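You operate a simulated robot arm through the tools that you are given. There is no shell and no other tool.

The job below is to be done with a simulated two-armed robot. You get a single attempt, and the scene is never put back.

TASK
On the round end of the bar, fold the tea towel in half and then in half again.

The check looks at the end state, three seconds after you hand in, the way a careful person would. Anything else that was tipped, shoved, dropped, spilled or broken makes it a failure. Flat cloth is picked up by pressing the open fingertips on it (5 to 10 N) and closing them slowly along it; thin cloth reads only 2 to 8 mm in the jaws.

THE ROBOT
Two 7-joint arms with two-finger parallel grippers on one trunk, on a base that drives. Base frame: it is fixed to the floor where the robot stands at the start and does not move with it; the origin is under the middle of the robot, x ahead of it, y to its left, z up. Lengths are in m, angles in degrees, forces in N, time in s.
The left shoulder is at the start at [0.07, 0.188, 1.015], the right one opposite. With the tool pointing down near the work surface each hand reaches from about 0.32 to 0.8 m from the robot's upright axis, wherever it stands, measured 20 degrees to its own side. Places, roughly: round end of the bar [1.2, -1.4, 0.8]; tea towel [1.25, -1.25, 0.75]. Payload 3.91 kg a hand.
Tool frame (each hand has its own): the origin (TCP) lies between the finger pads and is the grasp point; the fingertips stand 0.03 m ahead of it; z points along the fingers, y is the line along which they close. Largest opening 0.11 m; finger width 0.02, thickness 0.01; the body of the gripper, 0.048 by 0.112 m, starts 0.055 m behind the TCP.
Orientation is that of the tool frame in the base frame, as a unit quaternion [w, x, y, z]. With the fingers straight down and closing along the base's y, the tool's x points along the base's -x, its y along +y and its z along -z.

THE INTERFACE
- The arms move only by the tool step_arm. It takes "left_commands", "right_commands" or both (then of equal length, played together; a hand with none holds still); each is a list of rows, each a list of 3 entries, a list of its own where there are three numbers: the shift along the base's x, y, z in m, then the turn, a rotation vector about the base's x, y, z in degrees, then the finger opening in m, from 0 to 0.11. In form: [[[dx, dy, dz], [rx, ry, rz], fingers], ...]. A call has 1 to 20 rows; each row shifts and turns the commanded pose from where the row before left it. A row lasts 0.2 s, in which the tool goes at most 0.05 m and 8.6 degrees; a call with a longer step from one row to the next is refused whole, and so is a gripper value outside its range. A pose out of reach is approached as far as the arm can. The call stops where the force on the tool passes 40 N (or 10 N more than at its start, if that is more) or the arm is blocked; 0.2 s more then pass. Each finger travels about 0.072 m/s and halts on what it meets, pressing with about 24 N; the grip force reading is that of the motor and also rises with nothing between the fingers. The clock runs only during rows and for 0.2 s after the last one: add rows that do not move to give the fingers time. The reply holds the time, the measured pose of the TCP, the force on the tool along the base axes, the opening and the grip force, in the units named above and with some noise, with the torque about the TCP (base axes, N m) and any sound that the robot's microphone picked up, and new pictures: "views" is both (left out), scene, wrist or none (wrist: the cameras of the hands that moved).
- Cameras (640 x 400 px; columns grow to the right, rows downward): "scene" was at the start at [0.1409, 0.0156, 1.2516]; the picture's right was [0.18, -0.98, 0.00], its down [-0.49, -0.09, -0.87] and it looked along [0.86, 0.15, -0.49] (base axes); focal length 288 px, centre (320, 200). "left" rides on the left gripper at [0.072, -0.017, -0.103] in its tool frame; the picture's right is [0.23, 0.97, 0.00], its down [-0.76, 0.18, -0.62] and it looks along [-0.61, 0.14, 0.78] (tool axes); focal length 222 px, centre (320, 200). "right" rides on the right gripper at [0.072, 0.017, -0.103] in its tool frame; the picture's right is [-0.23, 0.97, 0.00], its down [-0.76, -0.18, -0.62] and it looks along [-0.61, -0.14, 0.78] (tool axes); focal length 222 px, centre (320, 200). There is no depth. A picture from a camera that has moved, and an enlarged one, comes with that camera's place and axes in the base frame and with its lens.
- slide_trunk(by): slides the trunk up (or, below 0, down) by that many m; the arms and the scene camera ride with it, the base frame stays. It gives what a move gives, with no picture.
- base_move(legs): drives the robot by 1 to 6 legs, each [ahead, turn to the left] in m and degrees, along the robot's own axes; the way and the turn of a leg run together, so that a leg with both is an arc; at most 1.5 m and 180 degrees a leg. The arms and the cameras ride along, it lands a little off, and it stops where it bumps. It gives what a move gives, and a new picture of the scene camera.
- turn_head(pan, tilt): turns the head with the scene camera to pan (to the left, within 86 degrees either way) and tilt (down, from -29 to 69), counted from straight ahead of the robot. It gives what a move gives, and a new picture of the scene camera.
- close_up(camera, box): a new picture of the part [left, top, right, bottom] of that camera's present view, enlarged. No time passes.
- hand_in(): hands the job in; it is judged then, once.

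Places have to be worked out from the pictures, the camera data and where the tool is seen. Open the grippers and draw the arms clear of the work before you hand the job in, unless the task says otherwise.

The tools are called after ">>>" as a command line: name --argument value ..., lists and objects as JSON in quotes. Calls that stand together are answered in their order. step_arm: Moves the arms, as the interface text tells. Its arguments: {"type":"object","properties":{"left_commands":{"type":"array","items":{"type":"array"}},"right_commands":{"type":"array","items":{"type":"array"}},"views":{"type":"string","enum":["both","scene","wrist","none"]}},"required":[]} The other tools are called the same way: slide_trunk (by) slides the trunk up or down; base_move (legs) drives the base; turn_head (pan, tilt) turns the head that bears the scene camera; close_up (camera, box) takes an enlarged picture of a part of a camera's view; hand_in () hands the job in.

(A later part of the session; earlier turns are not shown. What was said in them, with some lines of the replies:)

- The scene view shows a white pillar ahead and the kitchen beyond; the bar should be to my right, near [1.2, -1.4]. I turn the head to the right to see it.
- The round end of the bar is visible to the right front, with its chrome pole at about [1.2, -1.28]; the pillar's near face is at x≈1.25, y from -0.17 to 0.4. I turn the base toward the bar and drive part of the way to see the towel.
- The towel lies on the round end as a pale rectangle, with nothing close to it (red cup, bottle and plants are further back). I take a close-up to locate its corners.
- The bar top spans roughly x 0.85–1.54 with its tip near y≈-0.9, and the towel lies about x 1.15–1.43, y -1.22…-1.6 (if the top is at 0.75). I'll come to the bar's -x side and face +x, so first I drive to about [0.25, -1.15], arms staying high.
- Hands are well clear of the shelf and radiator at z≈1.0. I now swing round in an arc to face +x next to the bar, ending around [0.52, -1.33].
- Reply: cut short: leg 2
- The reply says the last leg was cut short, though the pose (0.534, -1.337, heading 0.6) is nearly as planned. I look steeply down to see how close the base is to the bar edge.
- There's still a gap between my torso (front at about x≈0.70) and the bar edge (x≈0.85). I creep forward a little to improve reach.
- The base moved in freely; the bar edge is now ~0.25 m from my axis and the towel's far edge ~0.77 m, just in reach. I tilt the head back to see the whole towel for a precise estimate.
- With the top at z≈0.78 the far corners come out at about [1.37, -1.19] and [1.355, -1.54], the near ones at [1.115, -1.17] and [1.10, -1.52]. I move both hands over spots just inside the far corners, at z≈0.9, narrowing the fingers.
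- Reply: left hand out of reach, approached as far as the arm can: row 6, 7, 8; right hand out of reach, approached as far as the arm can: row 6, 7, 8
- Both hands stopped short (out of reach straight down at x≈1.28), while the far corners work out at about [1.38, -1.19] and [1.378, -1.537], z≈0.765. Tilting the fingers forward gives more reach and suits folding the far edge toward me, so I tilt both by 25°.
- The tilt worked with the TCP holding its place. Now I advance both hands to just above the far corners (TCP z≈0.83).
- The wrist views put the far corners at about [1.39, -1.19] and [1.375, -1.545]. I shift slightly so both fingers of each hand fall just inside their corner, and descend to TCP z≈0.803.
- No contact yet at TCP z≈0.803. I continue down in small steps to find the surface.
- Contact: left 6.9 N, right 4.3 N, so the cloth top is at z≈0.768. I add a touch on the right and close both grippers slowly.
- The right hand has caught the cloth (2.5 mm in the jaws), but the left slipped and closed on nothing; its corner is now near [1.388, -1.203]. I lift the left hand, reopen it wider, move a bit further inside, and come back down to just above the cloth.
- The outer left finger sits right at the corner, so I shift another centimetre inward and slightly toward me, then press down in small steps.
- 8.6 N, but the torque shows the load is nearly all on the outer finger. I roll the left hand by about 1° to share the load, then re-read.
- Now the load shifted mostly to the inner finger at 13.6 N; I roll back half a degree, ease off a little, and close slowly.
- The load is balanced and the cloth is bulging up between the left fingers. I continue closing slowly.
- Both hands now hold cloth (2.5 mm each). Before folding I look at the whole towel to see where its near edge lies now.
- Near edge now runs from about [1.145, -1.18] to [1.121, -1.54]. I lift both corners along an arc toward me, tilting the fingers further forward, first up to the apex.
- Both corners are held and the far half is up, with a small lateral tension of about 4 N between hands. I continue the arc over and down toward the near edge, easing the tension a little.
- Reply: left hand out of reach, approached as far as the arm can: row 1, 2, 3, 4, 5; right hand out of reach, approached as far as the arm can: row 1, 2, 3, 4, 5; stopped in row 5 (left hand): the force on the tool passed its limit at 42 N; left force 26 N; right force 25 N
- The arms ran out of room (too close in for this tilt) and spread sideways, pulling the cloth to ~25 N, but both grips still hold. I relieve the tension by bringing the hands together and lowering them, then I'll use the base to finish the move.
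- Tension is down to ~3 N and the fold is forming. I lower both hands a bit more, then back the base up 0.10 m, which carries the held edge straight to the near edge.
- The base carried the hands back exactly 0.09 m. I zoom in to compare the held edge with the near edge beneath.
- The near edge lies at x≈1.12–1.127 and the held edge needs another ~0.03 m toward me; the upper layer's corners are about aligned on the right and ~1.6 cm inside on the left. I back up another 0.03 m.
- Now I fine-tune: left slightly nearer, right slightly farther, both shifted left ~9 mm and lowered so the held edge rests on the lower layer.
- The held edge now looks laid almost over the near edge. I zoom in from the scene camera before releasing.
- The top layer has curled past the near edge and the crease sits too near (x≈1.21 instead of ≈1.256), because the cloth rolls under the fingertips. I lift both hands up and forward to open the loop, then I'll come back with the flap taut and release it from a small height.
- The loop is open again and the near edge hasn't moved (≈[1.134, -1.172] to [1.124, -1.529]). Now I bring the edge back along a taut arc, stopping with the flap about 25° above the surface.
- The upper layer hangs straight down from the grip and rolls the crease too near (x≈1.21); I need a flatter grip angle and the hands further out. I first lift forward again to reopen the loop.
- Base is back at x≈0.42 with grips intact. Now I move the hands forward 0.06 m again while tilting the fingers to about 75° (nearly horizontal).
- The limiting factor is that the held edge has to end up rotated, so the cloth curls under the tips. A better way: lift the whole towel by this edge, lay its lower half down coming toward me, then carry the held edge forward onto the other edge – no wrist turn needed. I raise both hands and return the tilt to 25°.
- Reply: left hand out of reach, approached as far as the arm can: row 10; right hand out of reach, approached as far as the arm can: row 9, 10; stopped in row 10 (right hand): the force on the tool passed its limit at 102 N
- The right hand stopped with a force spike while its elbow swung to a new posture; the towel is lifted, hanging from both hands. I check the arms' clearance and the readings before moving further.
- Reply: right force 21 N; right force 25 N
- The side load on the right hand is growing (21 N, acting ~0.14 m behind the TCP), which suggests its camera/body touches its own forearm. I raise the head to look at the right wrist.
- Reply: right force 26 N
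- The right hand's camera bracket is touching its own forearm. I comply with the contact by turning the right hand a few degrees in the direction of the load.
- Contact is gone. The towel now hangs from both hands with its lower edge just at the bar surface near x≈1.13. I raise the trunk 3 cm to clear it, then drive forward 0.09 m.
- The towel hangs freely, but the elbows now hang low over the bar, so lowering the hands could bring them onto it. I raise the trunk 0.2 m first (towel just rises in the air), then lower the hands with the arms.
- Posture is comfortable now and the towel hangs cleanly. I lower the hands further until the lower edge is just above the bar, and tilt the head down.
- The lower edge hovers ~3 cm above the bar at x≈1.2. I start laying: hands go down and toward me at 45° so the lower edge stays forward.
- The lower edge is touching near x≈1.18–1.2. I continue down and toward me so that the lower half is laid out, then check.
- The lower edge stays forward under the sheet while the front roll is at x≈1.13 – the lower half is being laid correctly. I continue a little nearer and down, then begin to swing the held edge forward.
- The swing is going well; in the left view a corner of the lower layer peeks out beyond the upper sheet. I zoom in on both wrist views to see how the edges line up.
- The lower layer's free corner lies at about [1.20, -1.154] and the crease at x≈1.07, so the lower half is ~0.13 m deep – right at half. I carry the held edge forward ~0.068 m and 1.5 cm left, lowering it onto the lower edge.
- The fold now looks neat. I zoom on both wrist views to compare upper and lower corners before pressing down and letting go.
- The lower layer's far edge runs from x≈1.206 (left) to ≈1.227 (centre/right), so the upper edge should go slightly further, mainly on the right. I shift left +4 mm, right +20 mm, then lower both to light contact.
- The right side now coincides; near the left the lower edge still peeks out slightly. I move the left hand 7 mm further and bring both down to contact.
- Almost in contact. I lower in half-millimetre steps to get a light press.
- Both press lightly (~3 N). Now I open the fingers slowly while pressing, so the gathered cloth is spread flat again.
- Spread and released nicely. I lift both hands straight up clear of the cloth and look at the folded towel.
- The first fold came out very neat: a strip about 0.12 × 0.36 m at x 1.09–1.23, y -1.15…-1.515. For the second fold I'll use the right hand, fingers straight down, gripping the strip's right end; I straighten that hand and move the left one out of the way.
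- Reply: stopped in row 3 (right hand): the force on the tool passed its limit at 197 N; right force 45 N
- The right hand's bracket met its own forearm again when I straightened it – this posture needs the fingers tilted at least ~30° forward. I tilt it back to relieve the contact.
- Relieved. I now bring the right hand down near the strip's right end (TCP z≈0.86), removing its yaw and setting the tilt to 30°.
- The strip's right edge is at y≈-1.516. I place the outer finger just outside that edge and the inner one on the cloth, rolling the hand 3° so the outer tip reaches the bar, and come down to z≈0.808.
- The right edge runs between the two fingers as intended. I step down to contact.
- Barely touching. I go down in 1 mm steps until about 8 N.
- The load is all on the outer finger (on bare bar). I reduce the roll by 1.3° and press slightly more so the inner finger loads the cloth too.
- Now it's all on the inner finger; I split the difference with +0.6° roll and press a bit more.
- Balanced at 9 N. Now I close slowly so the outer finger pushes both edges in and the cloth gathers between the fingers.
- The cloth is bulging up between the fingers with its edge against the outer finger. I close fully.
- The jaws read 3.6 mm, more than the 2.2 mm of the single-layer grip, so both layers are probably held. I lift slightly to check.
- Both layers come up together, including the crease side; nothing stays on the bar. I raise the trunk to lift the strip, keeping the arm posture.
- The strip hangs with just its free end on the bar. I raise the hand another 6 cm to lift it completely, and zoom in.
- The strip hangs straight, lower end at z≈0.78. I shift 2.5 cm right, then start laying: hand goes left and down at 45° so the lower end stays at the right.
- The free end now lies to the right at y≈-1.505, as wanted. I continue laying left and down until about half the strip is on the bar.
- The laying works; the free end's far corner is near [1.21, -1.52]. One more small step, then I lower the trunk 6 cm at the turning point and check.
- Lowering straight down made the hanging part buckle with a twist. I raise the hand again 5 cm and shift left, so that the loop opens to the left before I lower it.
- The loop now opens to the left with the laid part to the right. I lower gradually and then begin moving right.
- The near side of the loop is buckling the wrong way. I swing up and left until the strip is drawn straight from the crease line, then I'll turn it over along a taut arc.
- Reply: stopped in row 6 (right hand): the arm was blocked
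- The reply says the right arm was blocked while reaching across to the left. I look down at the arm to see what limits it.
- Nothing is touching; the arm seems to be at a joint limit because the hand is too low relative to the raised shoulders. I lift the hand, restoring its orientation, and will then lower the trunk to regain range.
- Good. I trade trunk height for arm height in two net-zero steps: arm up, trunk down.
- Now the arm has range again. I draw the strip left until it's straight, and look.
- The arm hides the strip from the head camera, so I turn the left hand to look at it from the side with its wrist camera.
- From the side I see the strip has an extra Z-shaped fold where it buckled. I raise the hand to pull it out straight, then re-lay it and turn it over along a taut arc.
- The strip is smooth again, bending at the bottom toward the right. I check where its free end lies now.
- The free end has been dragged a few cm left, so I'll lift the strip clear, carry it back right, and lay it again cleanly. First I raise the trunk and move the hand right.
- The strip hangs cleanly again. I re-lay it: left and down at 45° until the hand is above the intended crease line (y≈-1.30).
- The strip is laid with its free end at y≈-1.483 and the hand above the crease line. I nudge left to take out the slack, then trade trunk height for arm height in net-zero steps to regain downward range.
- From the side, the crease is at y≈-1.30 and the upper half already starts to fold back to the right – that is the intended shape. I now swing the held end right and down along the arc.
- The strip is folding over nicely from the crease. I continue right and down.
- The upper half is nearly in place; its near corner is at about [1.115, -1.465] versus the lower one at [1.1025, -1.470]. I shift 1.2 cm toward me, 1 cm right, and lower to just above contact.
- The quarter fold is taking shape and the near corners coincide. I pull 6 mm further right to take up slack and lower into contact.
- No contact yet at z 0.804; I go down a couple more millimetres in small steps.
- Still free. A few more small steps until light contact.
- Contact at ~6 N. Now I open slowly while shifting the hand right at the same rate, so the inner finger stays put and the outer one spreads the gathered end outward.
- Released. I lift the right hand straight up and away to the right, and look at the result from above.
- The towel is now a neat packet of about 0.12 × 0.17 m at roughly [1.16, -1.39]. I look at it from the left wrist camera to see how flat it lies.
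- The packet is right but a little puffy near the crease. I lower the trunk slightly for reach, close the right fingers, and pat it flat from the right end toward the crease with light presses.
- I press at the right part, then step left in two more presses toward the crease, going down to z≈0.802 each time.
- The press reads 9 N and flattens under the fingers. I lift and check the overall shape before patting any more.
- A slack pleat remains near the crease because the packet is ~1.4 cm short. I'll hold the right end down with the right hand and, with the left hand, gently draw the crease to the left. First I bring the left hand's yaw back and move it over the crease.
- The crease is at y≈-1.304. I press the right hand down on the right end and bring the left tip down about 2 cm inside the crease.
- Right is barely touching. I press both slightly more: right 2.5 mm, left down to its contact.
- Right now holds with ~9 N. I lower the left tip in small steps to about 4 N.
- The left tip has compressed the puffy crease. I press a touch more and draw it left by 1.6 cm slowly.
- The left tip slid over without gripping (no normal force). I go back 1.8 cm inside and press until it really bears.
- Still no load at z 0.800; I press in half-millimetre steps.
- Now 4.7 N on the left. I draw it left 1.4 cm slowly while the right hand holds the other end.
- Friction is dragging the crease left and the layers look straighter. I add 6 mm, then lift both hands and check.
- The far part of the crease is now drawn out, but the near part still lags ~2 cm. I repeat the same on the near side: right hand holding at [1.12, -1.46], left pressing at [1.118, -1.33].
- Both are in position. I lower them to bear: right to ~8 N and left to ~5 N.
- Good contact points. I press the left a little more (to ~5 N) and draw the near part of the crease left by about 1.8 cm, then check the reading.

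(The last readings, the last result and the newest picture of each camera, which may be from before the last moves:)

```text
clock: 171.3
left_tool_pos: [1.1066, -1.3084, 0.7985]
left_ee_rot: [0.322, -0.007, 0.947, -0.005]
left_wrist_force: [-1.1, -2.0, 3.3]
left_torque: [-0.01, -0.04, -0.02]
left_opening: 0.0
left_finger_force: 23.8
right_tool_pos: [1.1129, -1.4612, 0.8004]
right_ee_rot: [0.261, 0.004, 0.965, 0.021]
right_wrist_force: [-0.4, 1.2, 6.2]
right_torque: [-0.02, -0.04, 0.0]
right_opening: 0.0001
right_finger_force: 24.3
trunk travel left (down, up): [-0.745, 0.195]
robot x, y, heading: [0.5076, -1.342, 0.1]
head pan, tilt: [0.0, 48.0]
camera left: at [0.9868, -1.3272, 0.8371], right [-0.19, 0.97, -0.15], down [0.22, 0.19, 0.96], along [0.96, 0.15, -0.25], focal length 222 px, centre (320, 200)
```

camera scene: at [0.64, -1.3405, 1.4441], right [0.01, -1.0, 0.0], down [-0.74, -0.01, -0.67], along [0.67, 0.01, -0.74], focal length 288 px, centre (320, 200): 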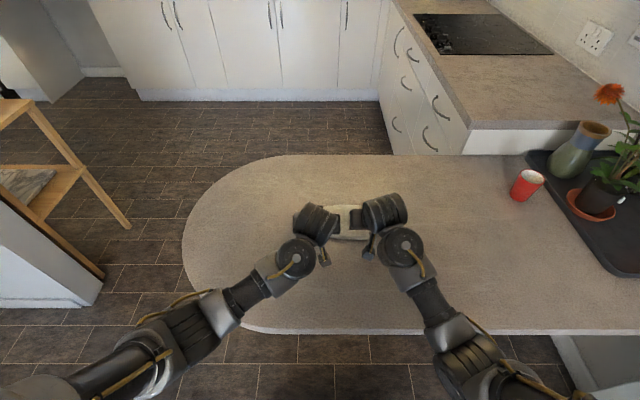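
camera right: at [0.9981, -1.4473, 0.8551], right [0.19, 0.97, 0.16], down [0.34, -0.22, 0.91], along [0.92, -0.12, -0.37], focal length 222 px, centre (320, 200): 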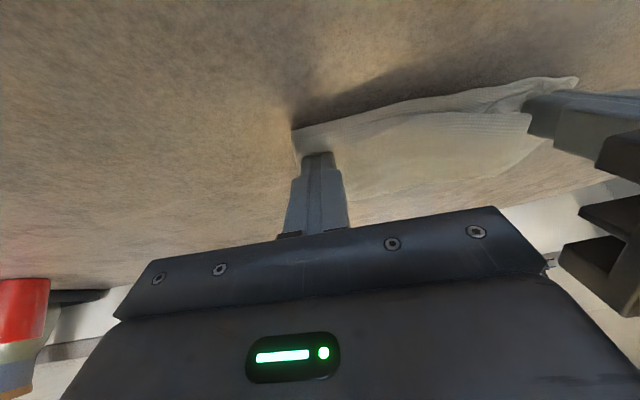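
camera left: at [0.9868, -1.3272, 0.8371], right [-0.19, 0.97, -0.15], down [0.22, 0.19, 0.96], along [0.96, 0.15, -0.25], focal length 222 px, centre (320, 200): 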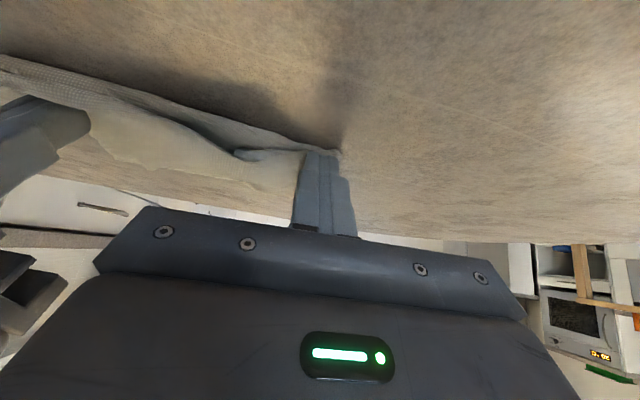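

The near part followed (2 N drag). I lift both hands straight up and aside, and look again.

>>> step_arm --left_commands '[[[0, 0, 0.008], [0, 0, 0], 0.0], [[0, 0.005, 0.03], [0, 0, 0], 0.0], [[0, 0.04, 0.02], [0, 0, 0], 0.0], [[0, 0.045, 0.01], [0, 0, 0], 0.0], [[0, 0.045, 0], [0, 0, 0], 0.0], [[0, 0.045, 0], [0, 0, 0], 0.0], [[0, 0.03, 0], [0, 0, 0], 0.0]]' --right_commands '[[[0, 0, 0.008], [0, 0, 0], 0.0], [[0, -0.005, 0.03], [0, 0, 0], 0.0], [[0, -0.04, 0.02], [0, 0, 0], 0.0], [[0, -0.045, 0.01], [0, 0, 0], 0.0], [[0, -0.045, 0], [0, 0, 0], 0.0], [[0, -0.045, 0], [0, 0, 0], 0.0], [[0, -0.03, 0], [0, 0, 0], 0.0]]' --views "none"

>>> close_up --camera "scene" --box '[290, 185, 390, 255]'

```text
clock: 172.9
left_tool_pos: [1.1088, -1.0982, 0.8643]
left_ee_rot: [0.322, -0.005, 0.947, -0.005]
left_wrist_force: [0.5, 0.0, 0.2]
left_torque: [-0.01, 0.01, 0.01]
left_opening: 0.0001
left_finger_force: 24.2
right_tool_pos: [1.1132, -1.6727, 0.8693]
right_ee_rot: [0.261, 0.004, 0.965, 0.021]
right_wrist_force: [0.0, 0.3, 0.6]
right_torque: [0.0, -0.02, -0.01]
right_opening: 0.0
right_finger_force: 23.5
trunk travel left (down, up): [-0.745, 0.195]
robot x, y, heading: [0.5099, -1.3399, 0.7]
head pan, tilt: [0.0, 48.0]
```

```text
5.71 times, centred on (340, 220) of scene
camera zoom: at [0.6402, -1.3406, 1.4441], right [0.01, -1.0, 0.0], down [-0.74, -0.01, -0.67], along [0.67, 0.01, -0.74], focal length 1648 px, centre (206, 86)
```

zoom: 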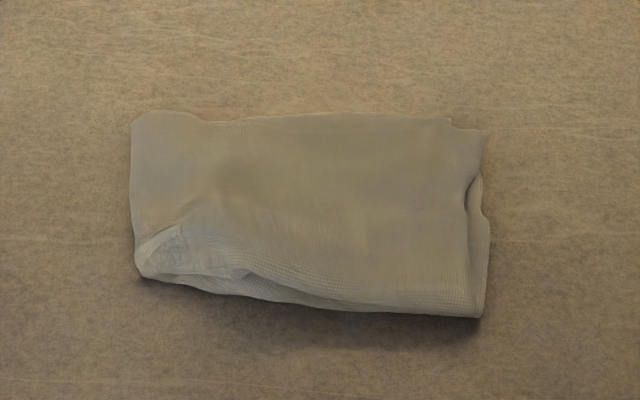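

The packet is now a tidy rectangle of about 0.12 × 0.18 m lying flat. I open both grippers and raise the arms clear of it.

>>> step_arm --left_commands '[[[0, 0.01, 0.015], [0, 0, 0], 0.02], [[0, 0.01, 0.015], [0, 0, 0], 0.04], [[0, 0.01, 0.015], [0, 0, 0], 0.06], [[0, 0, 0.015], [0, 0, 0], 0.06], [[0, 0, 0], [0, 0, 0], 0.06]]' --right_commands '[[[0, -0.005, 0.015], [0, 0, 0], 0.02], [[0, -0.005, 0.015], [0, 0, 0], 0.04], [[0, -0.005, 0.015], [0, 0, 0], 0.06], [[0, 0, 0.01], [0, 0, 0], 0.06], [[0, 0, 0], [0, 0, 0], 0.06]]' --views "none"

>>> base_move --legs '[[-0.2, 0]]'

```text
clock: 174.1
left_tool_pos: [1.1081, -1.0695, 0.927]
left_ee_rot: [0.322, -0.006, 0.947, -0.005]
left_wrist_force: [0.4, 0.0, 0.6]
left_torque: [0.02, -0.05, 0.01]
left_opening: 0.0601
left_finger_force: 0.0
right_tool_pos: [1.1153, -1.6882, 0.9225]
right_ee_rot: [0.261, 0.004, 0.965, 0.022]
right_wrist_force: [-0.1, -0.2, -0.6]
right_torque: [0.02, -0.04, 0.03]
right_opening: 0.0601
right_finger_force: 0.1
trunk travel left (down, up): [-0.745, 0.195]
robot x, y, heading: [0.5077, -1.3395, 0.8]
head pan, tilt: [0.0, 48.0]
```

```text
clock: 175.7
left_tool_pos: [0.9057, -1.0733, 0.9274]
left_ee_rot: [0.323, -0.005, 0.946, -0.005]
left_wrist_force: [-0.3, -0.4, -0.4]
left_torque: [0.0, 0.0, -0.01]
left_opening: 0.0602
left_finger_force: 0.0
right_tool_pos: [0.9085, -1.6908, 0.9243]
right_ee_rot: [0.261, 0.006, 0.965, 0.021]
right_wrist_force: [0.1, 0.4, 0.3]
right_torque: [0.0, 0.03, -0.02]
right_opening: 0.0597
right_finger_force: 0.1
trunk travel left (down, up): [-0.745, 0.195]
robot x, y, heading: [0.3064, -1.3458, 0.5]
head pan, tilt: [0.0, 48.0]
camera scene: at [0.4363, -1.3428, 1.4441], right [0.01, -1.0, 0.0], down [-0.74, -0.01, -0.67], along [0.67, 0.01, -0.74], focal length 288 px, centre (320, 200)
```

scene: 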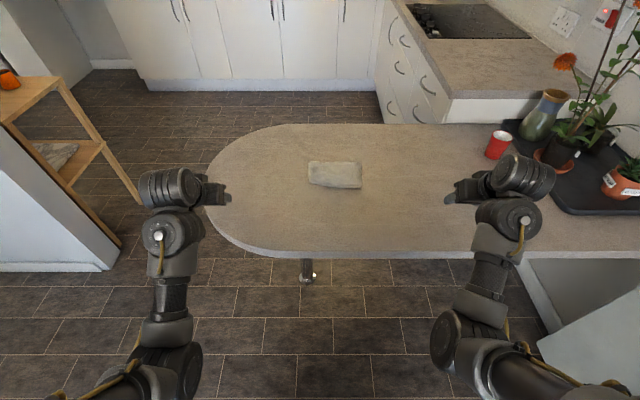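

The arms are clear, the packet lies on the round end, and the cup, vase and plants stand as before. A last close-up to confirm.

>>> close_up --camera "scene" --box '[280, 135, 400, 210]'

>>> close_up --camera "scene" --box '[440, 60, 640, 220]'

```text
5.33 times, centred on (340, 172) of scene
camera zoom: at [0.4363, -1.3428, 1.4441], right [0.01, -1.0, 0.0], down [-0.74, -0.01, -0.67], along [0.67, 0.01, -0.74], focal length 1538 px, centre (213, 347)
```

zoom: 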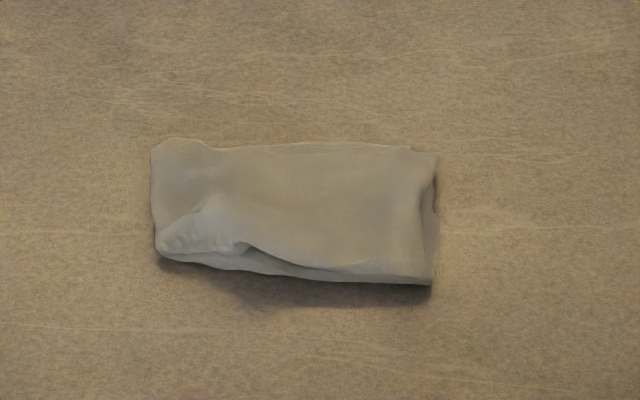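

```text
2.50 times, centred on (540, 140) of scene
camera zoom: at [0.4363, -1.3428, 1.4441], right [0.01, -1.0, 0.0], down [-0.74, -0.01, -0.67], along [0.67, 0.01, -0.74], focal length 721 px, centre (-230, 350)
```

zoom: 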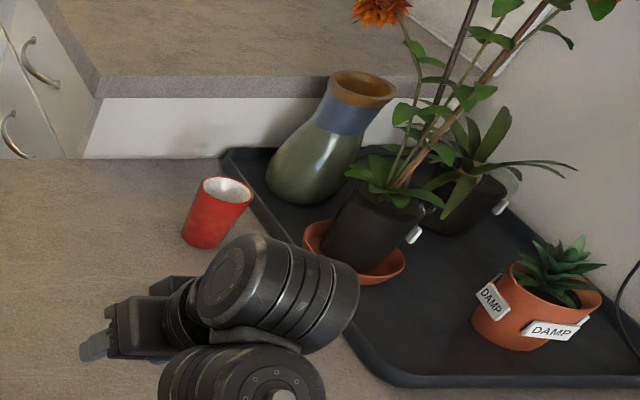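

The towel is folded in half twice and lies flat on the round end of the bar. Grippers are open, both arms are clear, and nothing else has been disturbed, so I hand in.

>>> hand_in

```text
The job is handed in.
```

The tea towel is folded in half and then in half again. It lies as a packet of about 0.12 × 0.18 m on the round end of the bar, near [1.16, -1.39]. I handed the job in, but no verdict came back.

- **Packet:** The layers line up closely, but it isn't perfectly crisp. There is a small pleat on the near edge and a slight notch at the right end where I gripped it. It ended up roughly 0.1 m closer to where I was standing than the towel was at the start.
- **Surroundings:** In the last pictures the red cup, the vase and the plants stood where they were before. One early base move was reported as cut short, though it ended where I had planned. I saw nothing touched, but I did not look around the rest of the room.
- **Arms:** While holding or releasing the towel, the right hand's camera bracket pressed against its own forearm twice, with brief force spikes of 102 N and 197 N. I backed off each time. Before handing in I opened both grippers, raised the arms and drove the base back 0.2 m.
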